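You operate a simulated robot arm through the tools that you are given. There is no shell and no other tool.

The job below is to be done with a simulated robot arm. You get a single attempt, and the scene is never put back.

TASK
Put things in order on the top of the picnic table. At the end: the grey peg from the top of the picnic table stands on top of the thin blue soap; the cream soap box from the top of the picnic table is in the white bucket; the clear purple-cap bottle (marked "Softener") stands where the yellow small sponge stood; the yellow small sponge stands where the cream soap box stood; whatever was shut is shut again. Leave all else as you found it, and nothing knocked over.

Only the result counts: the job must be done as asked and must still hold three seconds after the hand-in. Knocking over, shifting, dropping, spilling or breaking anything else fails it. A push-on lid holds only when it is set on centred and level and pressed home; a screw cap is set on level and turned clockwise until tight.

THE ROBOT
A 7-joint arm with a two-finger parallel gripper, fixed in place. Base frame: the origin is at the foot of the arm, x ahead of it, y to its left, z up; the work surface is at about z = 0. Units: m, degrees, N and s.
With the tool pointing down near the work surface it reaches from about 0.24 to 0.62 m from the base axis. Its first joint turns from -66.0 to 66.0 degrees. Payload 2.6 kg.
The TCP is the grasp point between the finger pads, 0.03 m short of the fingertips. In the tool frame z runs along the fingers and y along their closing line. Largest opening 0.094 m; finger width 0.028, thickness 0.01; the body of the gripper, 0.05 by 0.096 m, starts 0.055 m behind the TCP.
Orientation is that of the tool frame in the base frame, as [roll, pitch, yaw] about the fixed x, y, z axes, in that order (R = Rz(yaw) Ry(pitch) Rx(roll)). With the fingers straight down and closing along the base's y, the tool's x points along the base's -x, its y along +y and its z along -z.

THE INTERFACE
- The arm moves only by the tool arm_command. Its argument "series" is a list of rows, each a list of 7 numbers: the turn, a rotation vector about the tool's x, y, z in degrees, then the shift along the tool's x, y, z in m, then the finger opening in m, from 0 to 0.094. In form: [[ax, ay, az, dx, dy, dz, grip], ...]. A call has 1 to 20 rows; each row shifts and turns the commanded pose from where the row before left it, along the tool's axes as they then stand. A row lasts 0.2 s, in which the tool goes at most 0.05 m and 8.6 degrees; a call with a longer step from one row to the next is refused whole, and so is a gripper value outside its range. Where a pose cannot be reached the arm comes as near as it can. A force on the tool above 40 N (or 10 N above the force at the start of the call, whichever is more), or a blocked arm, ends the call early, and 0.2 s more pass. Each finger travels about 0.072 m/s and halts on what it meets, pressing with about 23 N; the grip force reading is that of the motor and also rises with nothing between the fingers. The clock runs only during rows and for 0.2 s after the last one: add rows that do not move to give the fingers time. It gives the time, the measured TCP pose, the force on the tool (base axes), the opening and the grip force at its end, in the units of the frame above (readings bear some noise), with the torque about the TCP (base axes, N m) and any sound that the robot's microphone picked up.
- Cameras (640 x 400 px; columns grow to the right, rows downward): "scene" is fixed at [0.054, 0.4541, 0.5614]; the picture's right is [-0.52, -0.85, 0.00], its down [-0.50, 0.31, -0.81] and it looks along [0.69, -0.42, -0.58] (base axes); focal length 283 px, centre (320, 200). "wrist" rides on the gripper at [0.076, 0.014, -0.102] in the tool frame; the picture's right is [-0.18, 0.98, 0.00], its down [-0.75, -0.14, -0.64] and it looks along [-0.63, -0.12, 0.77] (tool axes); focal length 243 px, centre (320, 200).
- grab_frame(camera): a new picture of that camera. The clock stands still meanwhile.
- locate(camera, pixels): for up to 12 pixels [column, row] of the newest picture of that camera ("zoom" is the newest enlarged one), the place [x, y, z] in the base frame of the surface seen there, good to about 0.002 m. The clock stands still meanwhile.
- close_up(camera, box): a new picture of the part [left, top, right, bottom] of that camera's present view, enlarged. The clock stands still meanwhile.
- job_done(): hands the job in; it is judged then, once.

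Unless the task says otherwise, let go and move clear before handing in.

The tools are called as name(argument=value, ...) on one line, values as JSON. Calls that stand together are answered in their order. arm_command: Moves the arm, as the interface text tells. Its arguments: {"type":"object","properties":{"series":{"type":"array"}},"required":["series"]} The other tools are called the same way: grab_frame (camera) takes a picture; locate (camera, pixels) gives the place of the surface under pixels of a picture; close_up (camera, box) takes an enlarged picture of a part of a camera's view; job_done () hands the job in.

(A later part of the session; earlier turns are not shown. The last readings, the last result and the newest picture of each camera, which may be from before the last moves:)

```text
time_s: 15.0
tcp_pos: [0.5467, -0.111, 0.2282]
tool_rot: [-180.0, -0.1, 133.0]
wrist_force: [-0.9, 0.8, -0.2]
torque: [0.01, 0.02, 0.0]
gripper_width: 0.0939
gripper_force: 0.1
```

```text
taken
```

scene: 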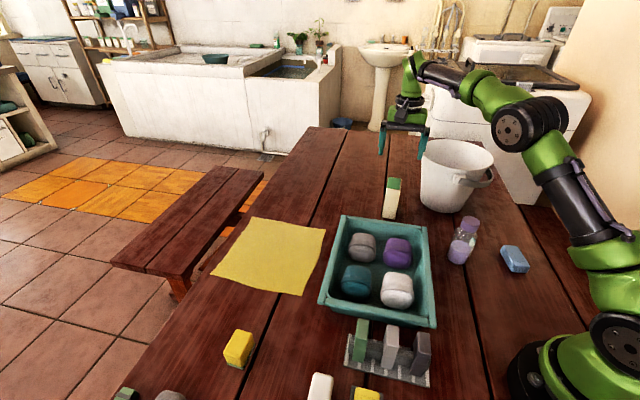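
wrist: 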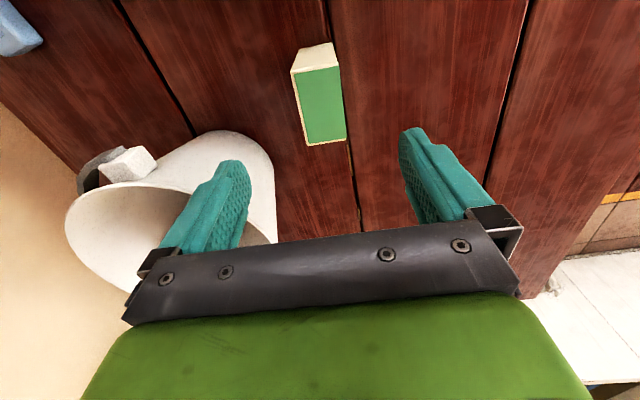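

The tool is above the box at yaw 133°, and the box's green top shows at (320,105). I'll check its corners once more from this closer view.

close_up(camera="wrist", box=[280, 30, 360, 155])

locate(camera="wrist", pixels=[[296, 76], [338, 70], [344, 134], [308, 141], [320, 105], [205, 195], [120, 200], [180, 245]])

```text
3.20 times, centred on (320, 92) of wrist
```

zoom: 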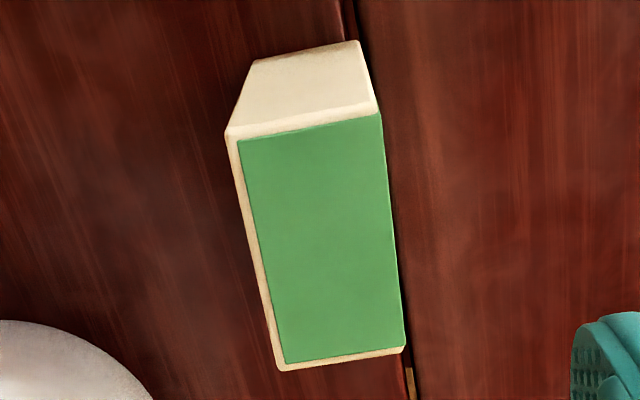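

```text
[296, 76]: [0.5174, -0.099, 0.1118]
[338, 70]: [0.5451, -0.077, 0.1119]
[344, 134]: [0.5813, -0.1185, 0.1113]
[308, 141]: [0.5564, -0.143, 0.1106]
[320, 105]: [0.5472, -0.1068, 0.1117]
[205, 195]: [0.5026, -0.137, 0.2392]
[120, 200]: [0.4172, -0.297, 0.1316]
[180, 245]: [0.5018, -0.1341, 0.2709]
```

The box's centre is confirmed at about (0.549, -0.1095) with its sides at -48.5°. I'll fine-tune the yaw, lower to z 0.093 and close the fingers on the short side.

arm_command(series=[[0, 0, 1.5, 0, 0, 0, 0.094], [0, 0, 0, 0, 0.0025, 0.03, 0.094], [0, 0, 0, 0, 0, 0.03, 0.094], [0, 0, 0, 0, 0, 0.03, 0.094], [0, 0, 0, 0, 0, 0.03, 0.094], [0, 0, 0, 0, 0, 0.015, 0.094], [0, 0, 0, 0, 0, 0, 0.094]])

grab_frame(camera="wrist")

close_up(camera="scene", box=[350, 110, 470, 230])

```text
time_s: 16.6
tcp_pos: [0.5502, -0.1098, 0.092]
tool_rot: [-179.9, 0.0, 131.5]
wrist_force: [-0.2, 0.1, 0.0]
torque: [0.03, 0.01, 0.02]
gripper_width: 0.0939
gripper_force: 0.1
```

```text
taken
```

wrist: 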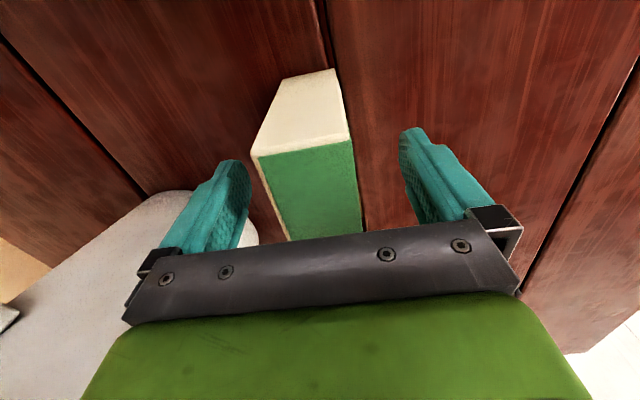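

```text
3.33 times, centred on (410, 170) of scene
```

zoom: 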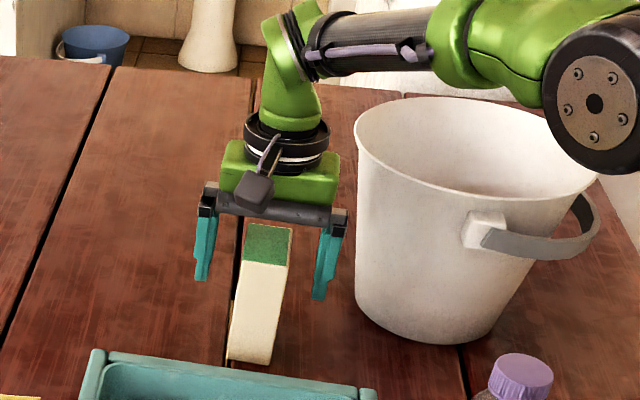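

The fingers straddle the box, one on each side in the zoom at (205,240) and (325,260), and nothing else is touched. I'll close them now.

arm_command(series=[[0, 0, 0, 0, 0, 0, 0.06], [0, 0, 0, 0, 0, 0, 0.025], [0, 0, 0, 0, 0, 0, 0.025], [0, 0, 0, 0, 0, 0, 0.025], [0, 0, 0, 0, 0, 0, 0.025]])

```text
time_s: 17.8
tcp_pos: [0.5488, -0.1087, 0.0919]
tool_rot: [-180.0, 0.1, 131.6]
wrist_force: [-1.1, -1.0, -0.3]
torque: [-0.07, -0.02, -0.01]
gripper_width: 0.0441
gripper_force: 23.5
```

The fingers stopped at 0.044 m with 23.5 N, so the box is held. I'll lift it straight up in steps.

arm_command(series=[[0, 0, 0, 0, 0, -0.015, 0.025], [0, 0, 0, 0, 0, -0.03, 0.025], [0, 0, 0, 0, 0, -0.04, 0.025], [0, 0, 0, 0, 0, -0.045, 0.025], [0, 0, 0, 0, 0, -0.045, 0.025], [0, 0, 0, 0, 0, -0.045, 0.025], [0, 0, 0, 0, 0, -0.02, 0.025], [0, 0, 0, 0, 0, 0, 0.025]])

grab_frame(camera="scene")

grab_frame(camera="wrist")

```text
time_s: 19.6
tcp_pos: [0.5404, -0.1055, 0.3041]
tool_rot: [-179.9, -0.1, 131.5]
wrist_force: [0.4, 0.8, -1.5]
torque: [0.0, 0.0, 0.0]
gripper_width: 0.0442
gripper_force: 23.3
out of reach, approached as far as the arm can: row 6, 7
```

```text
taken
```

scene: 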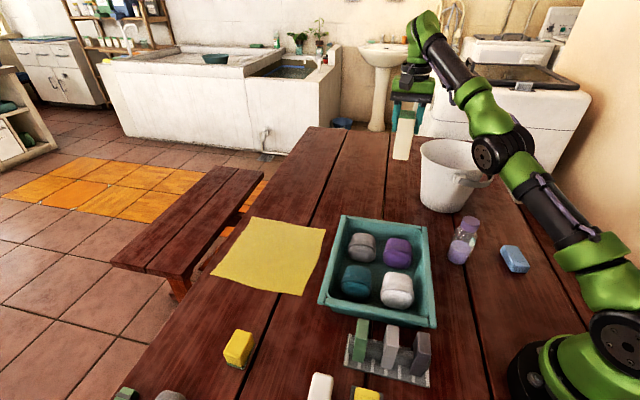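

```text
taken
```

wrist: 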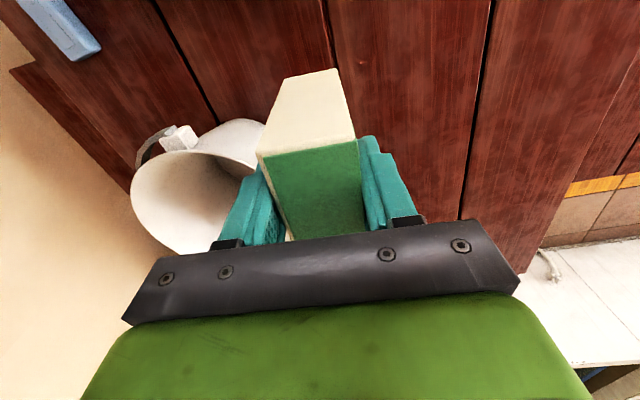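

The box came up cleanly, but the arm hit its height limit at z 0.304. I'll bring the commanded pose back within reach and check where it stands.

arm_command(series=[[0, 0, 0, 0, 0, 0.02, 0.025], [0, 0, 0, 0, 0, 0, 0.025]])

```text
time_s: 20.2
tcp_pos: [0.5482, -0.1052, 0.2883]
tool_rot: [-180.0, -0.1, 131.5]
wrist_force: [-0.2, -0.1, -2.2]
torque: [0.01, 0.0, 0.02]
gripper_width: 0.0441
gripper_force: 23.0
out of reach, approached as far as the arm can: row 1
```

Now at z 0.288, close to the limit. I'll move one step inward toward the base to get some height margin before crossing the bucket's rim.

arm_command(series=[[0, 0, 0, 0.0031, -0.0413, -0.005, 0.025], [0, 0, 0, 0, 0, -0.005, 0.025], [0, 0, 0, 0, 0, 0, 0.025]])

```text
time_s: 21.0
tcp_pos: [0.5324, -0.1334, 0.3081]
tool_rot: [-180.0, -0.1, 131.6]
wrist_force: [-0.7, -0.3, -1.9]
torque: [-0.01, -0.03, -0.02]
gripper_width: 0.0442
gripper_force: 22.7
out of reach, approached as far as the arm can: row 1
```

The reading is (0.532, -0.133, 0.308), slightly off what I expected. I'll hold still for a moment and read again before moving over the rim.

arm_command(series=[[0, 0, 0, 0, 0, 0, 0.025], [0, 0, 0, 0, 0, 0, 0.025]])

```text
time_s: 21.6
tcp_pos: [0.5348, -0.1334, 0.3079]
tool_rot: [-180.0, 0.0, 131.5]
wrist_force: [0.4, 0.0, -2.1]
torque: [0.01, -0.01, -0.01]
gripper_width: 0.0444
gripper_force: 23.4
```

Steady at (0.535, -0.133, 0.308), which puts the box bottom near z 0.216, above the rim. I'll move over the near part of the bucket's opening.

arm_command(series=[[0, 0, 0, -0.0151, -0.037, 0, 0.025], [0, 0, 0, -0.0151, -0.037, 0, 0.025], [0, 0, 0, -0.0151, -0.037, 0, 0.025], [0, 0, 0, -0.015, -0.0368, 0, 0.025], [0, 0, 0, 0, 0, 0, 0.025]])

grab_frame(camera="wrist")

close_up(camera="scene", box=[380, 50, 560, 230])

```text
time_s: 22.8
tcp_pos: [0.4635, -0.2784, 0.3087]
tool_rot: [180.0, 0.0, 131.5]
wrist_force: [0.4, 0.5, -2.3]
torque: [-0.01, -0.01, 0.03]
gripper_width: 0.0443
gripper_force: 23.2
```

```text
taken
```

wrist: 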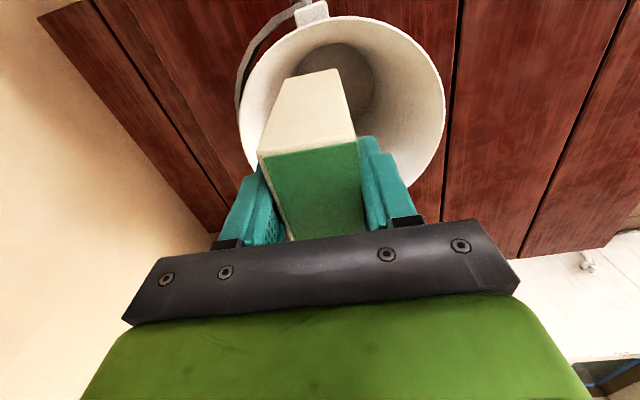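

```text
2.22 times, centred on (470, 140) of scene
```

zoom: 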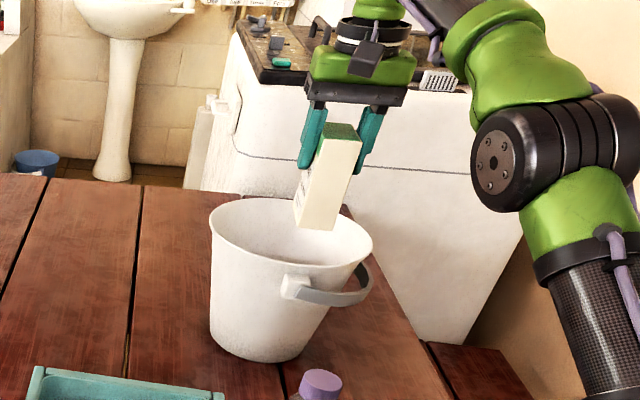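

From here the whole bucket rim is visible around the box. I'll measure rim and floor points to centre precisely.

locate(camera="wrist", pixels=[[244, 100], [265, 50], [300, 27], [345, 20], [395, 35], [425, 65], [443, 110], [425, 165], [345, 60], [365, 80], [360, 55], [320, 55]])

```text
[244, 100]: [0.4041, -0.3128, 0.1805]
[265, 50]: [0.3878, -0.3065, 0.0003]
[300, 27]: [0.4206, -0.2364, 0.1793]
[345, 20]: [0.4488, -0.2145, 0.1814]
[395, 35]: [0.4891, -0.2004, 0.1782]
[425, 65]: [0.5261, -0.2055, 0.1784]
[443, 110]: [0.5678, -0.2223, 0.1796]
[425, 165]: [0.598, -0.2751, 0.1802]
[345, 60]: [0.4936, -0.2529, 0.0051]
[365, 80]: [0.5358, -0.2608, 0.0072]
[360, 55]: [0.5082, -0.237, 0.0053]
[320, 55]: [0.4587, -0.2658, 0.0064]
```

The bucket's rim centre is (0.501, -0.299) with radius 0.099, and its floor is at z 0.006. I'll lower just below the rim and then shift the box to the bucket's centre.

arm_command(series=[[0, 0, 0, 0, 0, 0.03, 0.025], [0, 0, 0, 0, 0, 0.03, 0.025], [0, 0, 0, -0.0201, 0.0072, 0, 0.025], [0, 0, 0, -0.0201, 0.0072, 0, 0.025], [0, 0, 0, 0, 0, 0, 0.025], [0, 0, 0, 0, 0, 0, 0.025]])

close_up(camera="scene", box=[380, 50, 560, 230])

grab_frame(camera="wrist")

```text
time_s: 24.2
tcp_pos: [0.5016, -0.2899, 0.2441]
tool_rot: [180.0, 0.0, 131.6]
wrist_force: [-0.1, -0.2, -1.7]
torque: [0.03, -0.02, 0.0]
gripper_width: 0.0441
gripper_force: 22.7
out of reach, approached as far as the arm can: row 4
```

```text
2.22 times, centred on (470, 140) of scene
```

zoom: 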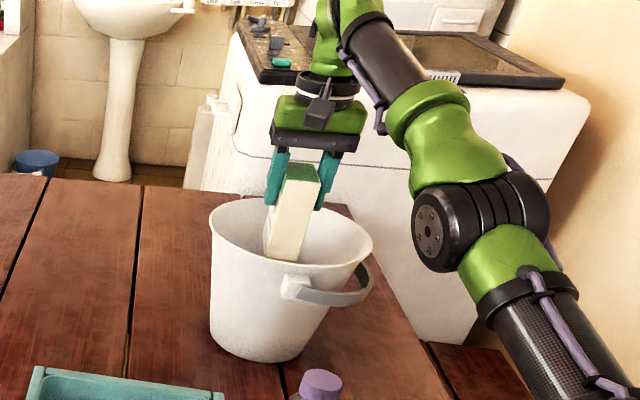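

```text
taken
```

wrist: 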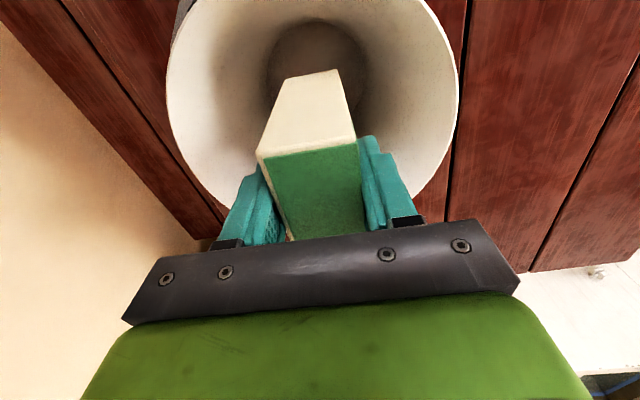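

The box is below the rim level and within 1 cm of the bucket's centre. I'll lower it to just above the bucket floor.

arm_command(series=[[0, 0, 0, 0, 0, 0.02, 0.025], [0, 0, 0, 0, 0, 0.03, 0.025], [0, 0, 0, 0, 0, 0.03, 0.025], [0, 0, 0, 0, 0, 0.03, 0.025], [0, 0, 0, 0, 0, 0.02, 0.025], [0, 0, 0, 0, 0, 0, 0.025]])

```text
time_s: 25.6
tcp_pos: [0.5013, -0.2901, 0.1161]
tool_rot: [180.0, 0.1, 131.6]
wrist_force: [0.4, -0.4, -1.9]
torque: [0.02, 0.01, -0.02]
gripper_width: 0.0439
gripper_force: 23.1
```

Nothing touched yet and the box bottom is near z 0.024. I'll go down in fine steps while watching the force.

arm_command(series=[[0, 0, 0, 0, 0, 0.005, 0.025], [0, 0, 0, 0, 0, 0.005, 0.025], [0, 0, 0, 0, 0, 0.003, 0.025], [0, 0, 0, 0, 0, 0.002, 0.025], [0, 0, 0, 0, 0, 0.001, 0.025], [0, 0, 0, 0, 0, 0, 0.025]])

close_up(camera="scene", box=[380, 90, 540, 230])

```text
time_s: 27.0
tcp_pos: [0.5005, -0.289, 0.0993]
tool_rot: [179.9, 0.0, 131.5]
wrist_force: [0.6, 0.2, -1.5]
torque: [-0.01, 0.01, 0.03]
gripper_width: 0.0444
gripper_force: 23.1
```

```text
2.86 times, centred on (460, 160) of scene
```

zoom: 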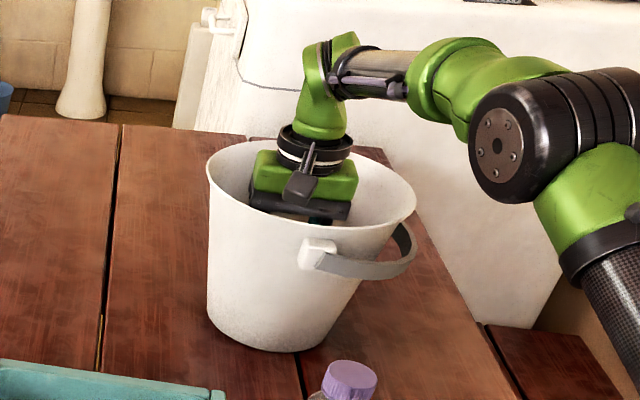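

The box bottom is now about 1–2 mm above the floor with no contact force. I'll go down 2 mm more and then open gently to 0.07.

arm_command(series=[[0, 0, 0, 0, 0, 0.001, 0.025], [0, 0, 0, 0, 0, 0.001, 0.025], [0, 0, 0, 0, 0, 0, 0.025]])

```text
time_s: 27.8
tcp_pos: [0.5017, -0.2896, 0.0977]
tool_rot: [-180.0, 0.1, 131.5]
wrist_force: [-1.3, 0.6, 3.8]
torque: [-0.01, -0.05, 0.03]
gripper_width: 0.0442
gripper_force: 22.8
```

The vertical force rose to +3.8 N, so the box rests on the bucket floor. I'll open the fingers slightly and then rise straight up.

arm_command(series=[[0, 0, 0, 0, 0, 0, 0.055], [0, 0, 0, 0, 0, 0, 0.07], [0, 0, 0, 0, 0, 0, 0.07], [0, 0, 0, 0, 0, -0.02, 0.07], [0, 0, 0, 0, 0, -0.03, 0.07], [0, 0, 0, 0, 0, -0.035, 0.07], [0, 0, 0, 0, 0, -0.035, 0.07], [0, 0, 0, 0, 0, -0.02, 0.07], [0, 0, 0, 0, 0, 0, 0.07]])

grab_frame(camera="wrist")

grab_frame(camera="scene")

```text
time_s: 29.8
tcp_pos: [0.5017, -0.2887, 0.237]
tool_rot: [179.9, 0.0, 131.5]
wrist_force: [0.1, 0.6, -1.2]
torque: [-0.01, 0.04, -0.01]
gripper_width: 0.0702
gripper_force: 0.0
```

```text
taken
```

wrist: 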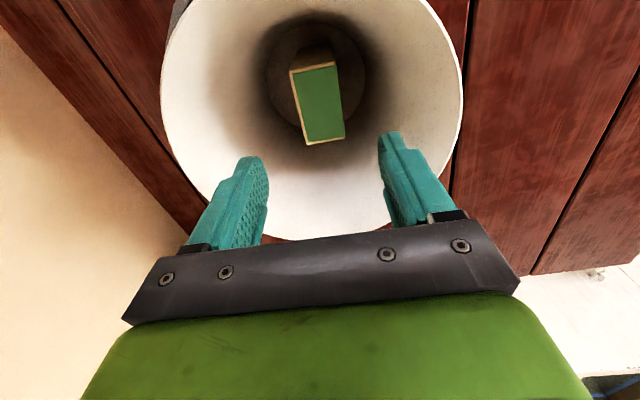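

```text
taken
```

scene: 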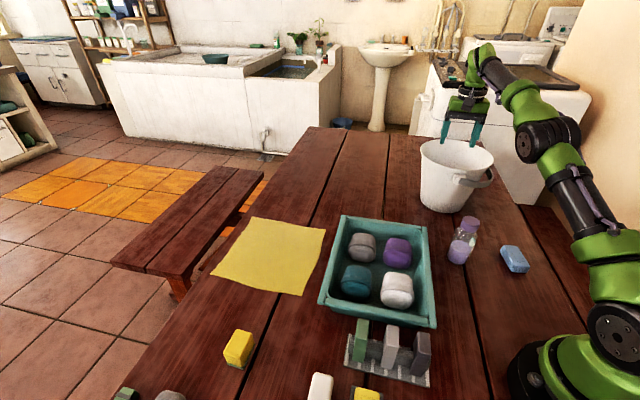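

The box stands upright inside the bucket at (318,105) in the wrist picture, and everything else looks unchanged. Next is the sponge: I'll rise, move inward and turn the tool to yaw 223° so the fingers close along the sponge's long side.

arm_command(series=[[0, 0, 0, 0, 0, -0.02, 0.07], [0, 0, 0, 0.0346, -0.0139, -0.0233, 0.094], [0, 0, 0, 0.0346, -0.0139, -0.0233, 0.094], [0, 0, 0, 0.0346, -0.0139, -0.01, 0.094], [0, 0, -8.3, 0, 0, 0, 0.094], [0, 0, -8.3, 0, 0, 0, 0.094], [0, 0, -8.3, 0, 0, 0, 0.094], [0, 0, -8.3, 0, 0, 0, 0.094], [0, 0, -8.3, 0, 0, 0, 0.094], [0, 0, -8.3, 0, 0, 0, 0.094], [0, 0, -8.3, 0, 0, 0, 0.094], [0, 0, -8.3, 0, 0, 0, 0.094], [0, 0, -8.3, 0, 0, 0, 0.094], [0, 0, -8.3, 0, 0, 0, 0.094], [0, 0, -8.5, 0, 0, 0, 0.094], [0, 0, 0, 0, 0, 0, 0.094]])

```text
time_s: 33.2
tcp_pos: [0.4702, -0.2689, 0.319]
tool_rot: [-179.9, 0.0, -136.9]
wrist_force: [0.0, -0.9, 0.0]
torque: [0.01, -0.01, 0.02]
gripper_width: 0.0939
gripper_force: 0.2
out of reach, approached as far as the arm can: row 1, 2, 3, 4
```

Now at (0.470, -0.269, 0.319) with yaw 223°. I'll sweep over to above the sponge, lowering slightly on the way.

arm_command(series=[[0, 0, 0, 0, 0, 0.015, 0.094], [0, 0, 0, -0.02396, 0.03484, 0.003, 0.094], [0, 0, 0, -0.02396, 0.03484, 0.003, 0.094], [0, 0, 0, -0.02396, 0.03484, 0.003, 0.094], [0, 0, 0, -0.02396, 0.03484, 0.003, 0.094], [0, 0, 0, -0.02396, 0.03484, 0.003, 0.094], [0, 0, 0, -0.02396, 0.03484, 0.003, 0.094], [0, 0, 0, -0.02396, 0.03484, 0.003, 0.094], [0, 0, 0, -0.02396, 0.03484, 0.003, 0.094], [0, 0, 0, -0.02396, 0.03484, 0.003, 0.094], [0, 0, 0, -0.02396, 0.03484, 0.003, 0.094], [0, 0, 0, -0.02396, 0.03484, 0.003, 0.094], [0, 0, 0, -0.02396, 0.03484, 0.003, 0.094], [0, 0, 0, -0.02396, 0.03484, 0.003, 0.094], [0, 0, 0, -0.02396, 0.03484, 0.003, 0.094], [0, 0, 0, -0.02396, 0.03484, 0.003, 0.094], [0, 0, 0, -0.02396, 0.03484, 0.003, 0.094], [0, 0, 0, -0.02396, 0.03484, 0.003, 0.094], [0, 0, 0, 0, 0, 0, 0.094]])

grab_frame(camera="wrist")

grab_frame(camera="scene")

```text
time_s: 37.2
tcp_pos: [0.3792, 0.4132, 0.2815]
tool_rot: [180.0, 0.0, -137.0]
wrist_force: [0.5, 0.6, 0.3]
torque: [-0.01, 0.02, 0.01]
gripper_width: 0.0942
gripper_force: 0.1
out of reach, approached as far as the arm can: row 1, 2, 18
```

```text
taken
```

wrist: 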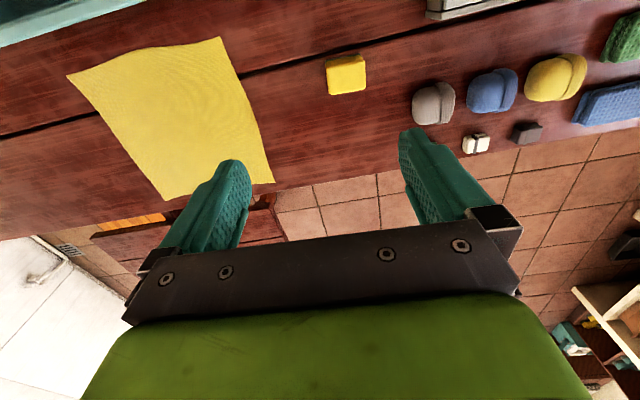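

```text
taken
```

scene: 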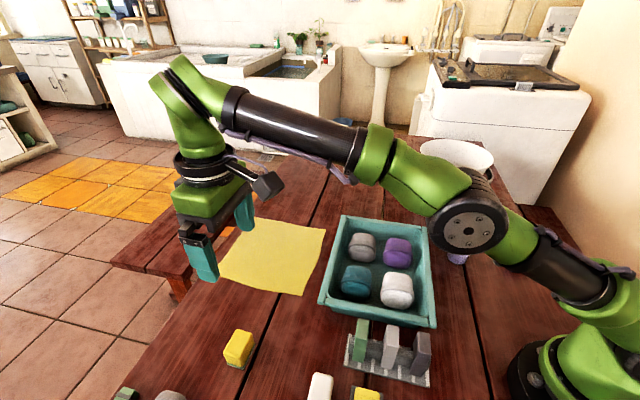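

Other small items show at (475,144) and (525,132) near the rolls. I'll zoom there to be sure none of them is a peg, and check the sponge at (346,75).

close_up(camera="wrist", box=[400, 20, 640, 170])

close_up(camera="wrist", box=[310, 40, 380, 110])

close_up(camera="scene", box=[100, 370, 220, 400])

```text
2.67 times, centred on (520, 95) of wrist
```

zoom: 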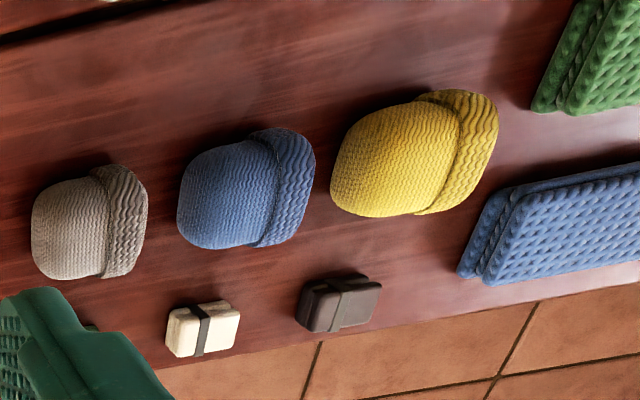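

```text
5.71 times, centred on (345, 75) of wrist
```

zoom: 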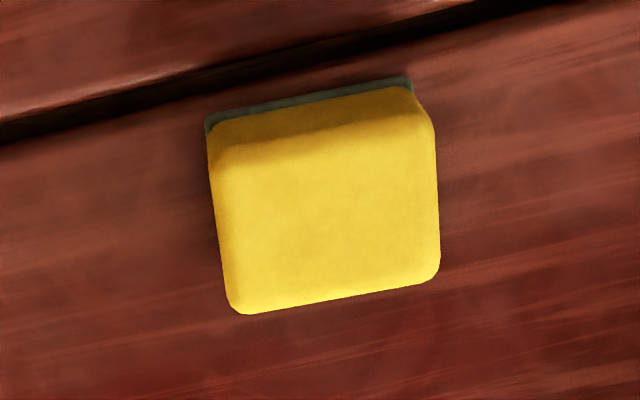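

```text
5.33 times, centred on (160, 385) of scene
```

zoom: 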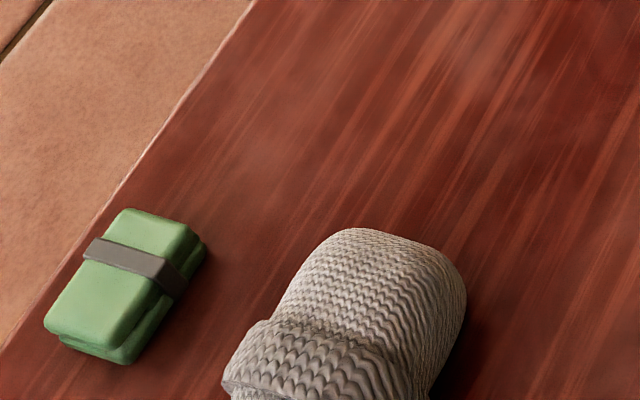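

Those small items look like two halves held by a band, in green, cream and dark colours, so they could be clothes pegs too. I'll locate them and check whether they are within reach.

grab_frame(camera="wrist")

locate(camera="wrist", pixels=[[475, 140], [525, 130], [430, 100], [490, 88], [550, 78], [610, 100], [346, 75], [328, 70], [364, 62], [332, 93], [364, 88], [625, 40]])

close_up(camera="wrist", box=[455, 110, 555, 165])

```text
taken
```

wrist: 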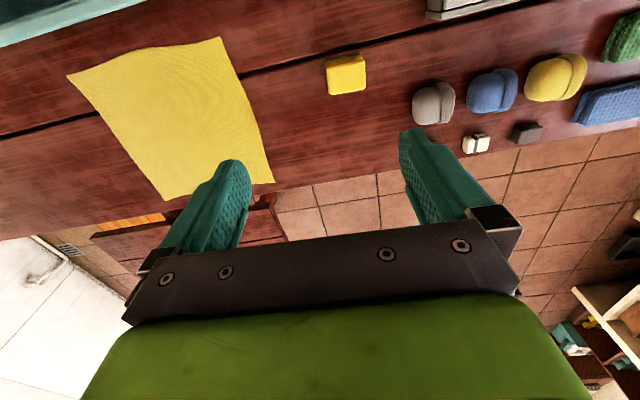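

```text
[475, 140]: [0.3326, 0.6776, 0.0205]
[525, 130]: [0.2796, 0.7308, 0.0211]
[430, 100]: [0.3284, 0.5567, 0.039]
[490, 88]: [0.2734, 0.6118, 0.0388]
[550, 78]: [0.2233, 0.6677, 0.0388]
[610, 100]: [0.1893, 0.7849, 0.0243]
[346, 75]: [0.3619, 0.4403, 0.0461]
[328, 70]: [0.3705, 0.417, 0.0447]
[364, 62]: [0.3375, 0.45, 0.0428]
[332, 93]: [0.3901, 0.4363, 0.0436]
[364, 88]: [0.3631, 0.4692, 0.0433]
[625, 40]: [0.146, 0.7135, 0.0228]
```

```text
6.40 times, centred on (505, 138) of wrist
```

zoom: 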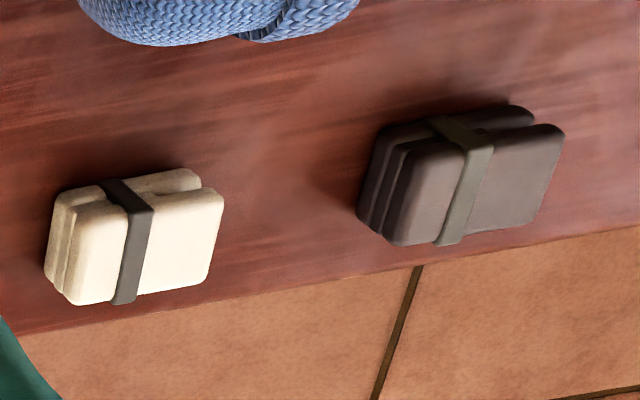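

Those banded pegs lie 0.73–0.78 m from the base, beyond the arm's 0.62 m reach, so they cannot be meant. I'll continue with the sponge, centred at (0.363, 0.443), by lowering and centring over it.

arm_command(series=[[0, 0, 0, 0, 0, 0.03, 0.094], [0, 0, 0, 0, 0, 0.03, 0.094], [0, 0, 0, -0.0083, 0.0326, 0.02, 0.094], [0, 0, 0, 0, 0, 0.03, 0.094], [0, 0, 0, 0, 0, 0.03, 0.094], [0, 0, 0, 0, 0, 0.02, 0.094], [0, 0, 0, 0, 0, 0, 0.094]])

grab_frame(camera="wrist")

close_up(camera="scene", box=[150, 250, 310, 400])

```text
time_s: 38.8
tcp_pos: [0.3623, 0.4413, 0.1228]
tool_rot: [-179.9, 0.0, -137.0]
wrist_force: [-0.5, 0.4, -0.4]
torque: [0.01, 0.01, -0.03]
gripper_width: 0.0939
gripper_force: 0.0
```

```text
taken
```

wrist: 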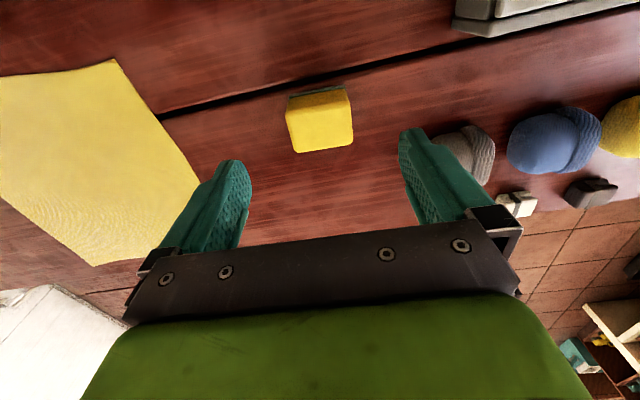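

```text
2.67 times, centred on (230, 325) of scene
```

zoom: 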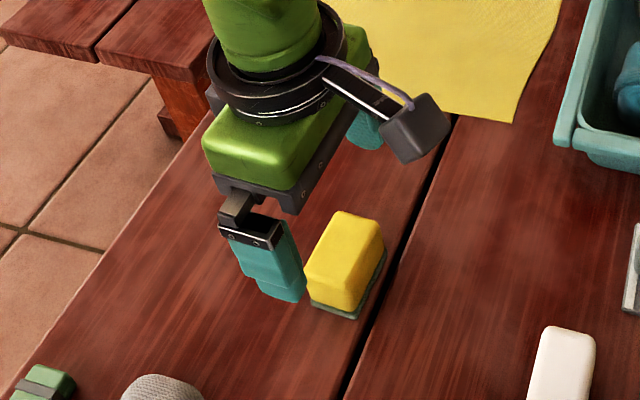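

I'm above the sponge at z 0.123. I'll re-measure its top corners from this closer view before descending.

close_up(camera="wrist", box=[270, 70, 370, 170])

locate(camera="wrist", pixels=[[289, 115], [348, 106], [350, 141], [296, 150], [321, 125], [289, 97], [346, 88], [230, 165], [415, 145]])

```text
4.00 times, centred on (320, 120) of wrist
```

zoom: 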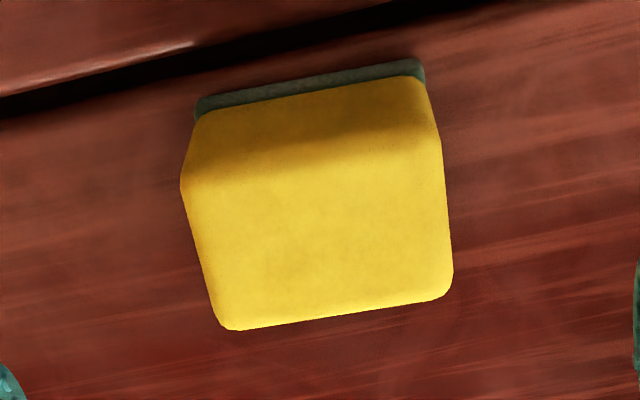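

```text
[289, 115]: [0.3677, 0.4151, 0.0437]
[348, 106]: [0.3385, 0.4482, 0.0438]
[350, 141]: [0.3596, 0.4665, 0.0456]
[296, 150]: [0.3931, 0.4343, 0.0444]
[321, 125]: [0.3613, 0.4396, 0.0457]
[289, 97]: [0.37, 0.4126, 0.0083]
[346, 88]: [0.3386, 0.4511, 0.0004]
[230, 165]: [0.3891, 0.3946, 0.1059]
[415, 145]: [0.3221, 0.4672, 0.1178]
```

The sponge's centre is (0.363, 0.442), matching the tool position to 1 mm. I'll descend to z 0.038 and close.

arm_command(series=[[0, 0, 0, 0, 0.0005, 0.03, 0.094], [0, 0, 0, 0, 0, 0.03, 0.094], [0, 0, 0, 0, 0, 0.02, 0.094], [0, 0, 0, 0, 0, 0.005, 0.094], [0, 0, 0, 0, 0, 0, 0.094]])

close_up(camera="scene", box=[150, 250, 310, 400])

```text
time_s: 40.0
tcp_pos: [0.3618, 0.4423, 0.0362]
tool_rot: [179.9, 0.0, -137.0]
wrist_force: [0.9, -0.1, 0.1]
torque: [0.02, -0.01, 0.01]
gripper_width: 0.0939
gripper_force: 0.1
```

```text
2.67 times, centred on (230, 325) of scene
```

zoom: 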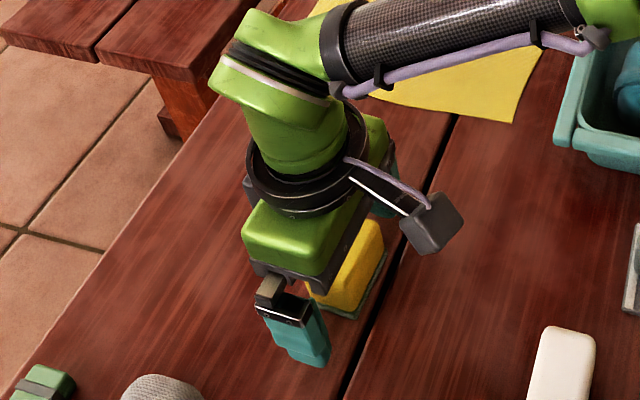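

The fingers are around the sponge at z 0.036. I'll close them on it.

arm_command(series=[[0, 0, 0, 0, 0, 0, 0.06], [0, 0, 0, 0, 0, 0, 0.035], [0, 0, 0, 0, 0, 0, 0.035], [0, 0, 0, 0, 0, 0, 0.035], [0, 0, 0, 0, 0, 0, 0.035]])

```text
time_s: 41.2
tcp_pos: [0.3617, 0.4416, 0.0356]
tool_rot: [180.0, 0.0, -137.1]
wrist_force: [-0.7, -0.5, -0.3]
torque: [0.01, 0.01, 0.0]
gripper_width: 0.053
gripper_force: 23.4
```

The fingers stopped at 0.053 m with 23 N, so the sponge is held. I'll lift it to about z 0.2.

arm_command(series=[[0, 0, 0, 0, 0, -0.015, 0.035], [0, 0, 0, 0, 0, -0.03, 0.035], [0, 0, 0, 0, 0, -0.04, 0.035], [0, 0, 0, 0, 0, -0.04, 0.035], [0, 0, 0, 0, 0, -0.04, 0.035], [0, 0, 0, 0, 0, 0, 0.035]])

grab_frame(camera="wrist")

grab_frame(camera="scene")

```text
time_s: 42.6
tcp_pos: [0.3633, 0.4413, 0.2015]
tool_rot: [180.0, -0.1, -137.0]
wrist_force: [-0.2, 0.7, -0.7]
torque: [-0.02, 0.02, -0.01]
gripper_width: 0.0535
gripper_force: 22.9
```

```text
taken
```

wrist: 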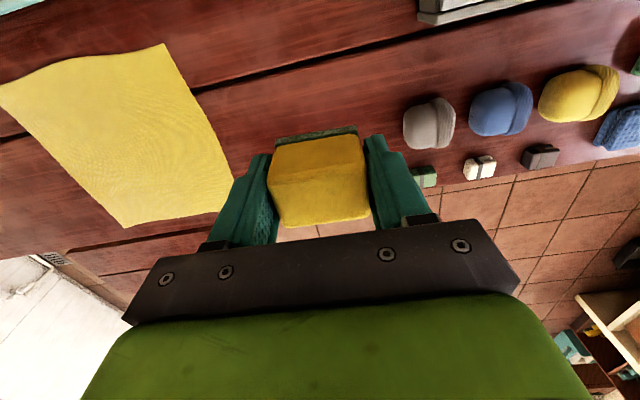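

```text
taken
```

scene: 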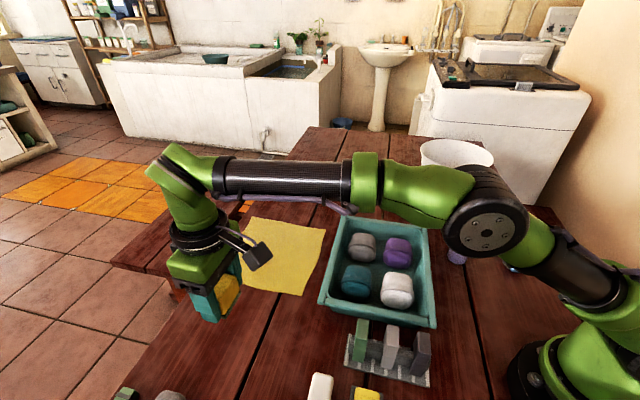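

The sponge came up level between the fingers. I'll carry it over to above the place where the cream box stood.

arm_command(series=[[0, 0, 0, 0.0171, -0.0379, 0, 0.035], [0, 0, 0, 0.0171, -0.0379, 0, 0.035], [0, 0, 0, 0.0171, -0.0379, 0, 0.035], [0, 0, 0, 0.0171, -0.0379, 0, 0.035], [0, 0, 0, 0.0171, -0.0379, 0, 0.035], [0, 0, 0, 0.0171, -0.0379, 0, 0.035], [0, 0, 0, 0.0171, -0.0379, 0, 0.035], [0, 0, 0, 0.0171, -0.0379, 0, 0.035], [0, 0, 0, 0.0171, -0.0379, 0, 0.035], [0, 0, 0, 0.0171, -0.0379, 0, 0.035], [0, 0, 0, 0.0171, -0.0379, 0, 0.035], [0, 0, 0, 0.0171, -0.0379, 0, 0.035], [0, 0, 0, 0.0171, -0.0379, 0, 0.035], [0, 0, 0, 0.0171, -0.0379, 0, 0.035], [0, 0, 0, 0, 0, 0, 0.035], [0, 0, 0, 0, 0, 0, 0.035]])

grab_frame(camera="wrist")

grab_frame(camera="scene")

```text
time_s: 46.0
tcp_pos: [0.5481, -0.1096, 0.2021]
tool_rot: [180.0, -0.1, -137.0]
wrist_force: [1.2, -0.2, 0.3]
torque: [0.01, 0.02, -0.02]
gripper_width: 0.0535
gripper_force: 23.0
```

```text
taken
```

wrist: 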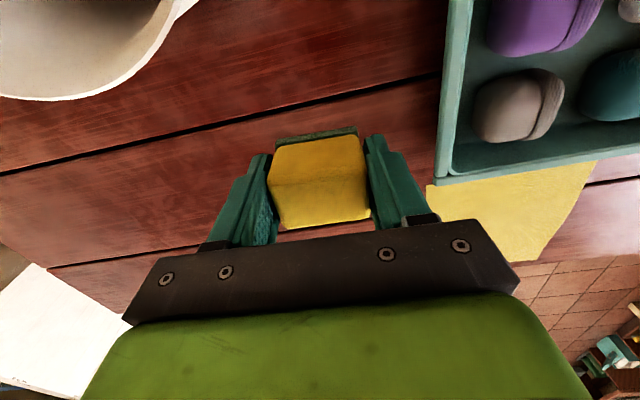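

```text
taken
```

scene: 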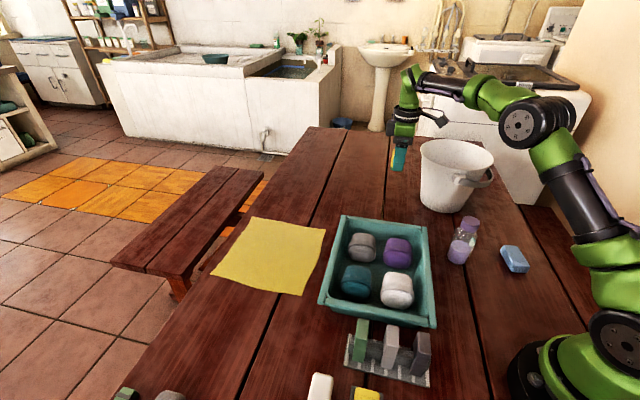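

The tool is over the spot at (0.548, -0.110), and the bucket rim at the upper left leaves about 4 cm for the camera. I'll lower the sponge to about 1 cm above the table.

arm_command(series=[[0, 0, 0, 0, 0, 0.04, 0.035], [0, 0, 0, 0, 0, 0.04, 0.035], [0, 0, 0, 0, 0, 0.04, 0.035], [0, 0, 0, 0, 0, 0.025, 0.035], [0, 0, 0, 0, 0, 0.01, 0.035], [0, 0, 0, 0, 0, 0, 0.035]])

close_up(camera="scene", box=[350, 100, 500, 230])

```text
time_s: 47.4
tcp_pos: [0.5488, -0.111, 0.0457]
tool_rot: [-180.0, 0.0, -137.0]
wrist_force: [-0.2, -0.3, -0.4]
torque: [-0.01, -0.04, -0.02]
gripper_width: 0.0535
gripper_force: 22.9
```

```text
3.08 times, centred on (425, 165) of scene
```

zoom: 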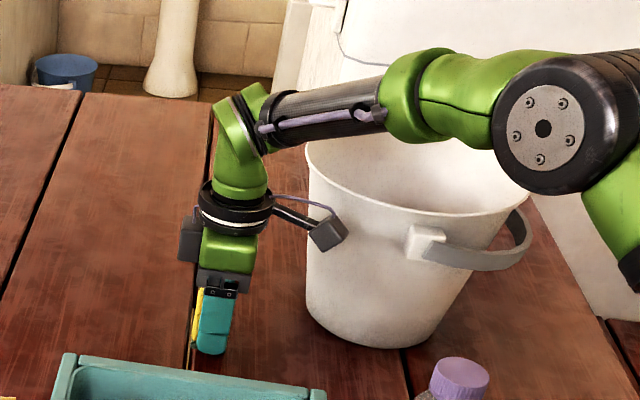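

Still clear at z 0.046. I'll lower the last centimetre in small steps until the sponge touches the table.

arm_command(series=[[0, 0, 0, 0, 0, 0.004, 0.035], [0, 0, 0, 0, 0, 0.003, 0.035], [0, 0, 0, 0, 0, 0.002, 0.035], [0, 0, 0, 0, 0, 0.001, 0.035], [0, 0, 0, 0, 0, 0, 0.035]])

```text
time_s: 48.6
tcp_pos: [0.5493, -0.1096, 0.0348]
tool_rot: [-180.0, 0.0, -137.0]
wrist_force: [-0.4, -0.8, -0.8]
torque: [0.0, -0.01, 0.02]
gripper_width: 0.0534
gripper_force: 23.3
```

No clear contact yet at z 0.035. I'll go down another millimetre or two and check.

arm_command(series=[[0, 0, 0, 0, 0, 0.001, 0.035], [0, 0, 0, 0, 0, 0, 0.035], [0, 0, 0, 0, 0, 0, 0.035]])

```text
time_s: 49.4
tcp_pos: [0.549, -0.1109, 0.0353]
tool_rot: [-179.9, 0.0, -137.0]
wrist_force: [-1.1, 0.0, 6.4]
torque: [0.02, 0.11, 0.01]
gripper_width: 0.0536
gripper_force: 23.3
```

The vertical force rose to 6.4 N, so the sponge is on the table. I'll open the fingers and rise.

arm_command(series=[[0, 0, 0, 0, 0, 0, 0.07], [0, 0, 0, 0, 0, 0, 0.085], [0, 0, 0, 0, 0, 0, 0.085], [0, 0, 0, 0, 0, -0.015, 0.085], [0, 0, 0, 0, 0, -0.03, 0.085], [0, 0, 0, 0, 0, -0.04, 0.085], [0, 0, 0, 0, 0, -0.04, 0.085], [0, 0, 0, 0, 0, -0.04, 0.085], [0, 0, 0, 0, 0, 0, 0.085]])

grab_frame(camera="wrist")

grab_frame(camera="scene")

```text
time_s: 51.4
tcp_pos: [0.5481, -0.1099, 0.2004]
tool_rot: [-179.9, 0.0, -137.0]
wrist_force: [0.1, -0.7, -0.7]
torque: [0.0, -0.05, -0.01]
gripper_width: 0.0851
gripper_force: 0.1
```

```text
taken
```

wrist: 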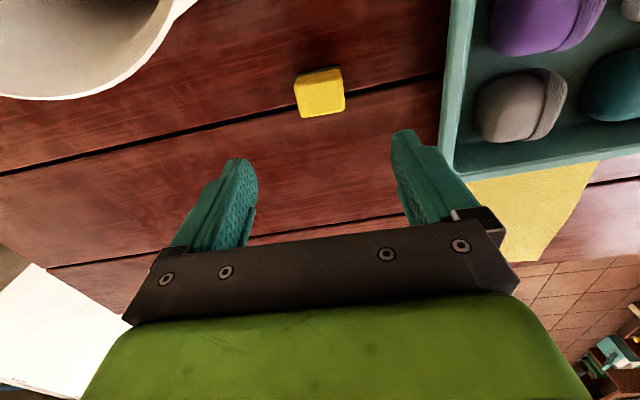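

```text
taken
```

scene: 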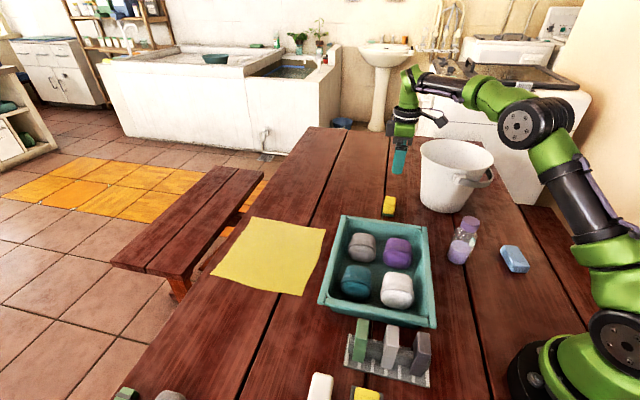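

The sponge stands upright where the box was, and nothing else moved. Next is the bottle: I'll keep yaw 223° and move above it at (0.307, -0.122).

arm_command(series=[[0, 0, 0, 0.03075, 0.02593, -0.005, 0.094], [0, 0, 0, 0.03075, 0.02593, -0.005, 0.094], [0, 0, 0, 0.03075, 0.02593, -0.005, 0.094], [0, 0, 0, 0.03075, 0.02593, -0.005, 0.094], [0, 0, 0, 0.03075, 0.02593, -0.005, 0.094], [0, 0, 0, 0.03075, 0.02593, -0.005, 0.094], [0, 0, 0, 0, 0, 0, 0.094], [0, 0, 0, 0, 0, 0, 0.094]])

grab_frame(camera="wrist")

grab_frame(camera="scene")

```text
time_s: 53.2
tcp_pos: [0.3094, -0.1216, 0.2292]
tool_rot: [180.0, 0.0, -137.0]
wrist_force: [-0.3, -0.2, 0.0]
torque: [0.0, 0.01, -0.01]
gripper_width: 0.0942
gripper_force: 0.1
```

```text
taken
```

wrist: 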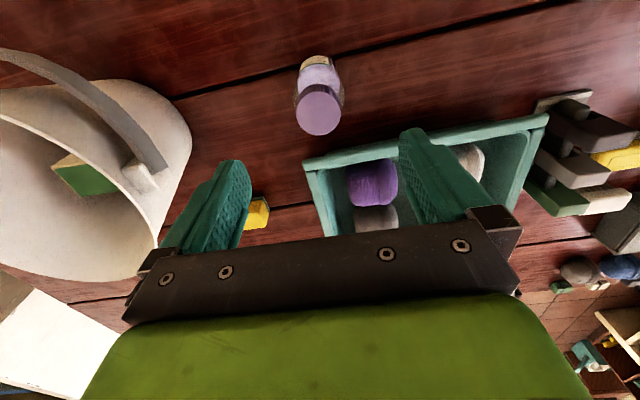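

```text
taken
```

scene: 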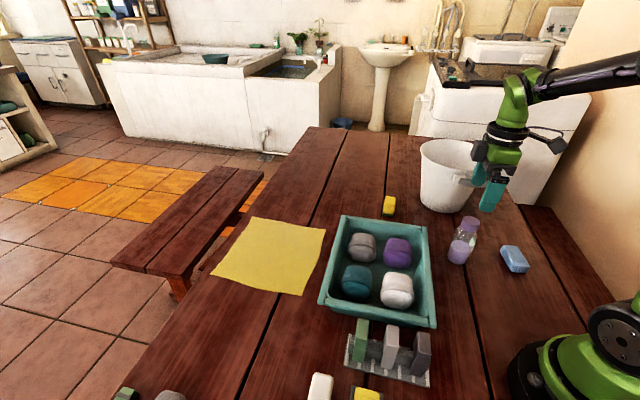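

The bottle cap is at (318,110) between the fingers. I'll zoom and locate its centre and the body's bottom edge from here.

close_up(camera="wrist", box=[280, 40, 360, 145])

locate(camera="wrist", pixels=[[319, 110], [300, 110], [338, 108], [318, 90], [320, 131], [305, 70], [332, 68], [318, 62]])

```text
3.81 times, centred on (320, 92) of wrist
```

zoom: 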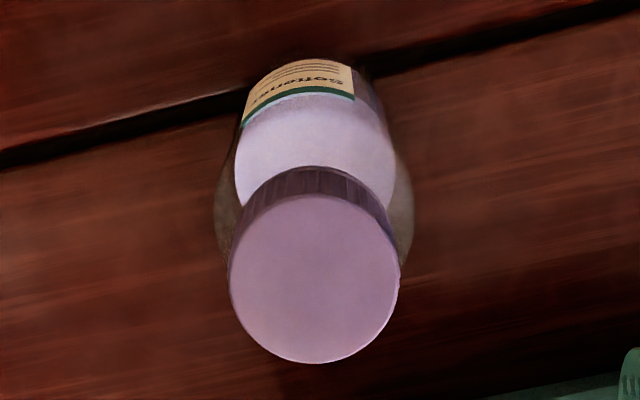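

```text
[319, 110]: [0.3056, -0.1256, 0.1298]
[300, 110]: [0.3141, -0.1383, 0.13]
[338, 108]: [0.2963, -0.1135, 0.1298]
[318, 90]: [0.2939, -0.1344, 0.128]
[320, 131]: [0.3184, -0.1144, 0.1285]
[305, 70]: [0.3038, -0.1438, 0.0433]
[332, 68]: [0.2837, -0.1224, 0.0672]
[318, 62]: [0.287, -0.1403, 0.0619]
```

The label reads "Softener", so this is the right bottle. I'll refine the cap's centre using its edges in the zoom.

locate(camera="zoom", pixels=[[235, 281], [394, 275], [322, 200], [308, 358], [262, 220], [368, 340], [370, 215], [255, 335], [315, 278]])

```text
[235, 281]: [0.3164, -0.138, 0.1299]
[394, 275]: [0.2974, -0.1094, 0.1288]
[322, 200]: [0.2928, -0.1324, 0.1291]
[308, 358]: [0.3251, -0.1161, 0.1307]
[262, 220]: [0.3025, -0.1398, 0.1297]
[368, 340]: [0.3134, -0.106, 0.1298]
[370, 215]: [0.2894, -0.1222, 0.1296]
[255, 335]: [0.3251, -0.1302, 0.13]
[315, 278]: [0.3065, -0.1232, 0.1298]
```

The cap's centre is (0.308, -0.124). I'll centre on it and descend to z 0.082, which keeps the palm clear of the cap while the fingertips reach down to z 0.052 on the body.

arm_command(series=[[0, 0, 0, 0.003, -0.001, 0, 0.094], [0, 0, 0, 0, 0, 0.035, 0.094], [0, 0, 0, 0, 0, 0.035, 0.094], [0, 0, 0, 0, 0, 0.035, 0.094], [0, 0, 0, 0, 0, 0.025, 0.094], [0, 0, 0, 0, 0, 0.015, 0.094], [0, 0, 0, 0, 0, 0, 0.094]])

close_up(camera="scene", box=[410, 140, 530, 280])

grab_frame(camera="wrist")

```text
time_s: 54.8
tcp_pos: [0.306, -0.1241, 0.0846]
tool_rot: [179.9, 0.0, -137.0]
wrist_force: [0.5, -0.8, -0.1]
torque: [-0.05, -0.01, 0.0]
gripper_width: 0.094
gripper_force: 0.0
```

```text
2.86 times, centred on (470, 210) of scene
```

zoom: 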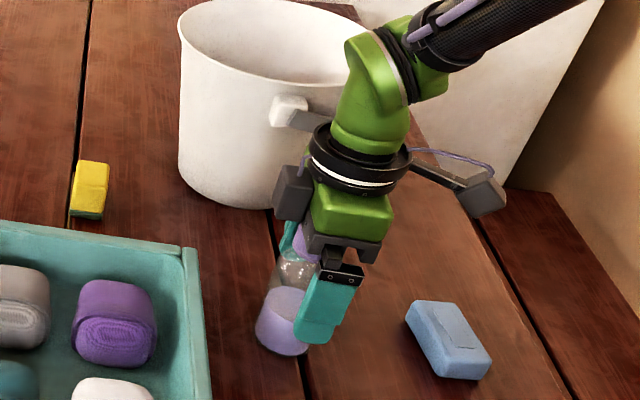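

```text
taken
```

wrist: 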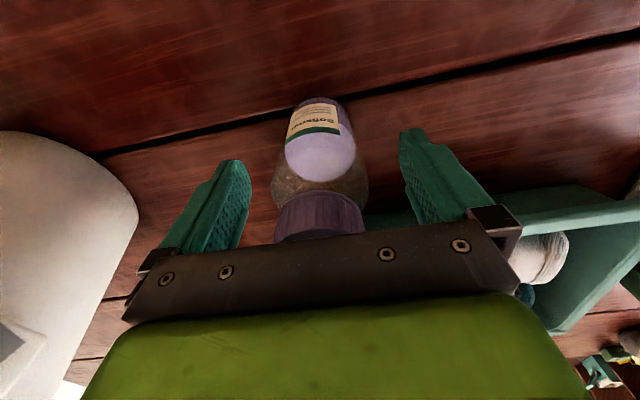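

The bottle is centred between the fingers with the cap just below the palm. I'll lower 2 mm more and close on the body.

arm_command(series=[[0, 0, 0, 0, 0, 0.002, 0.08], [0, 0, 0, 0, 0, 0, 0.06], [0, 0, 0, 0, 0, 0, 0.04], [0, 0, 0, 0, 0, 0, 0.04], [0, 0, 0, 0, 0, 0, 0.04], [0, 0, 0, 0, 0, 0, 0.04]])

```text
time_s: 56.2
tcp_pos: [0.3065, -0.1243, 0.084]
tool_rot: [179.9, 0.1, -137.0]
wrist_force: [0.2, 0.0, 1.0]
torque: [-0.01, -0.05, -0.01]
gripper_width: 0.051
gripper_force: 23.3
```

The fingers hold the bottle at 0.051 m with 23 N. I'll lift it gently and check.

arm_command(series=[[0, 0, 0, 0, 0, -0.008, 0.04], [0, 0, 0, 0, 0, -0.02, 0.04], [0, 0, 0, 0, 0, -0.03, 0.04], [0, 0, 0, 0, 0, -0.035, 0.04], [0, 0, 0, 0, 0, -0.035, 0.04], [0, 0, 0, 0, 0, -0.025, 0.04], [0, 0, 0, 0, 0, -0.01, 0.04], [0, 0, 0, 0, 0, 0, 0.04]])

grab_frame(camera="wrist")

close_up(camera="scene", box=[400, 100, 560, 280])

```text
time_s: 58.0
tcp_pos: [0.3068, -0.1245, 0.2464]
tool_rot: [180.0, 0.1, -137.1]
wrist_force: [1.3, 0.0, -2.3]
torque: [0.01, 0.02, -0.01]
gripper_width: 0.0507
gripper_force: 23.2
```

```text
taken
```

wrist: 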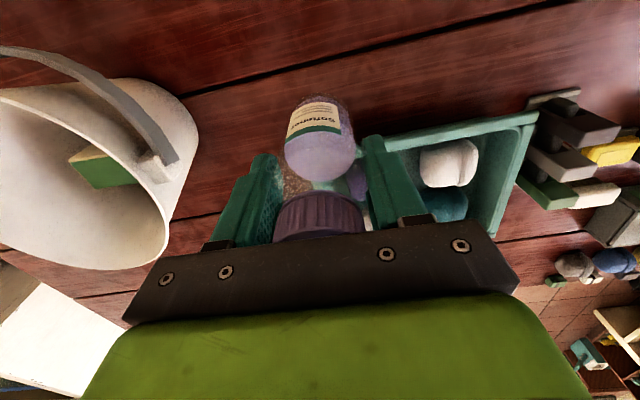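

```text
2.22 times, centred on (480, 190) of scene
```

zoom: 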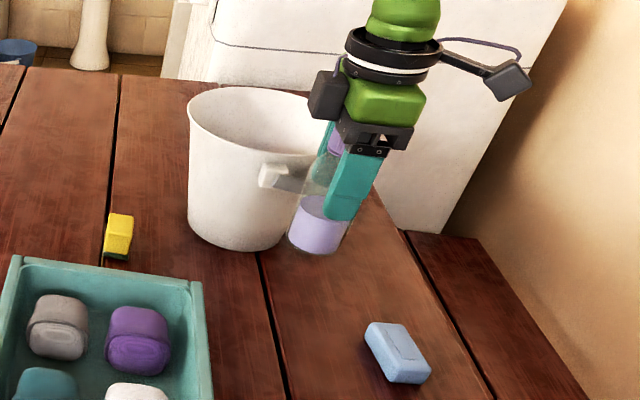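

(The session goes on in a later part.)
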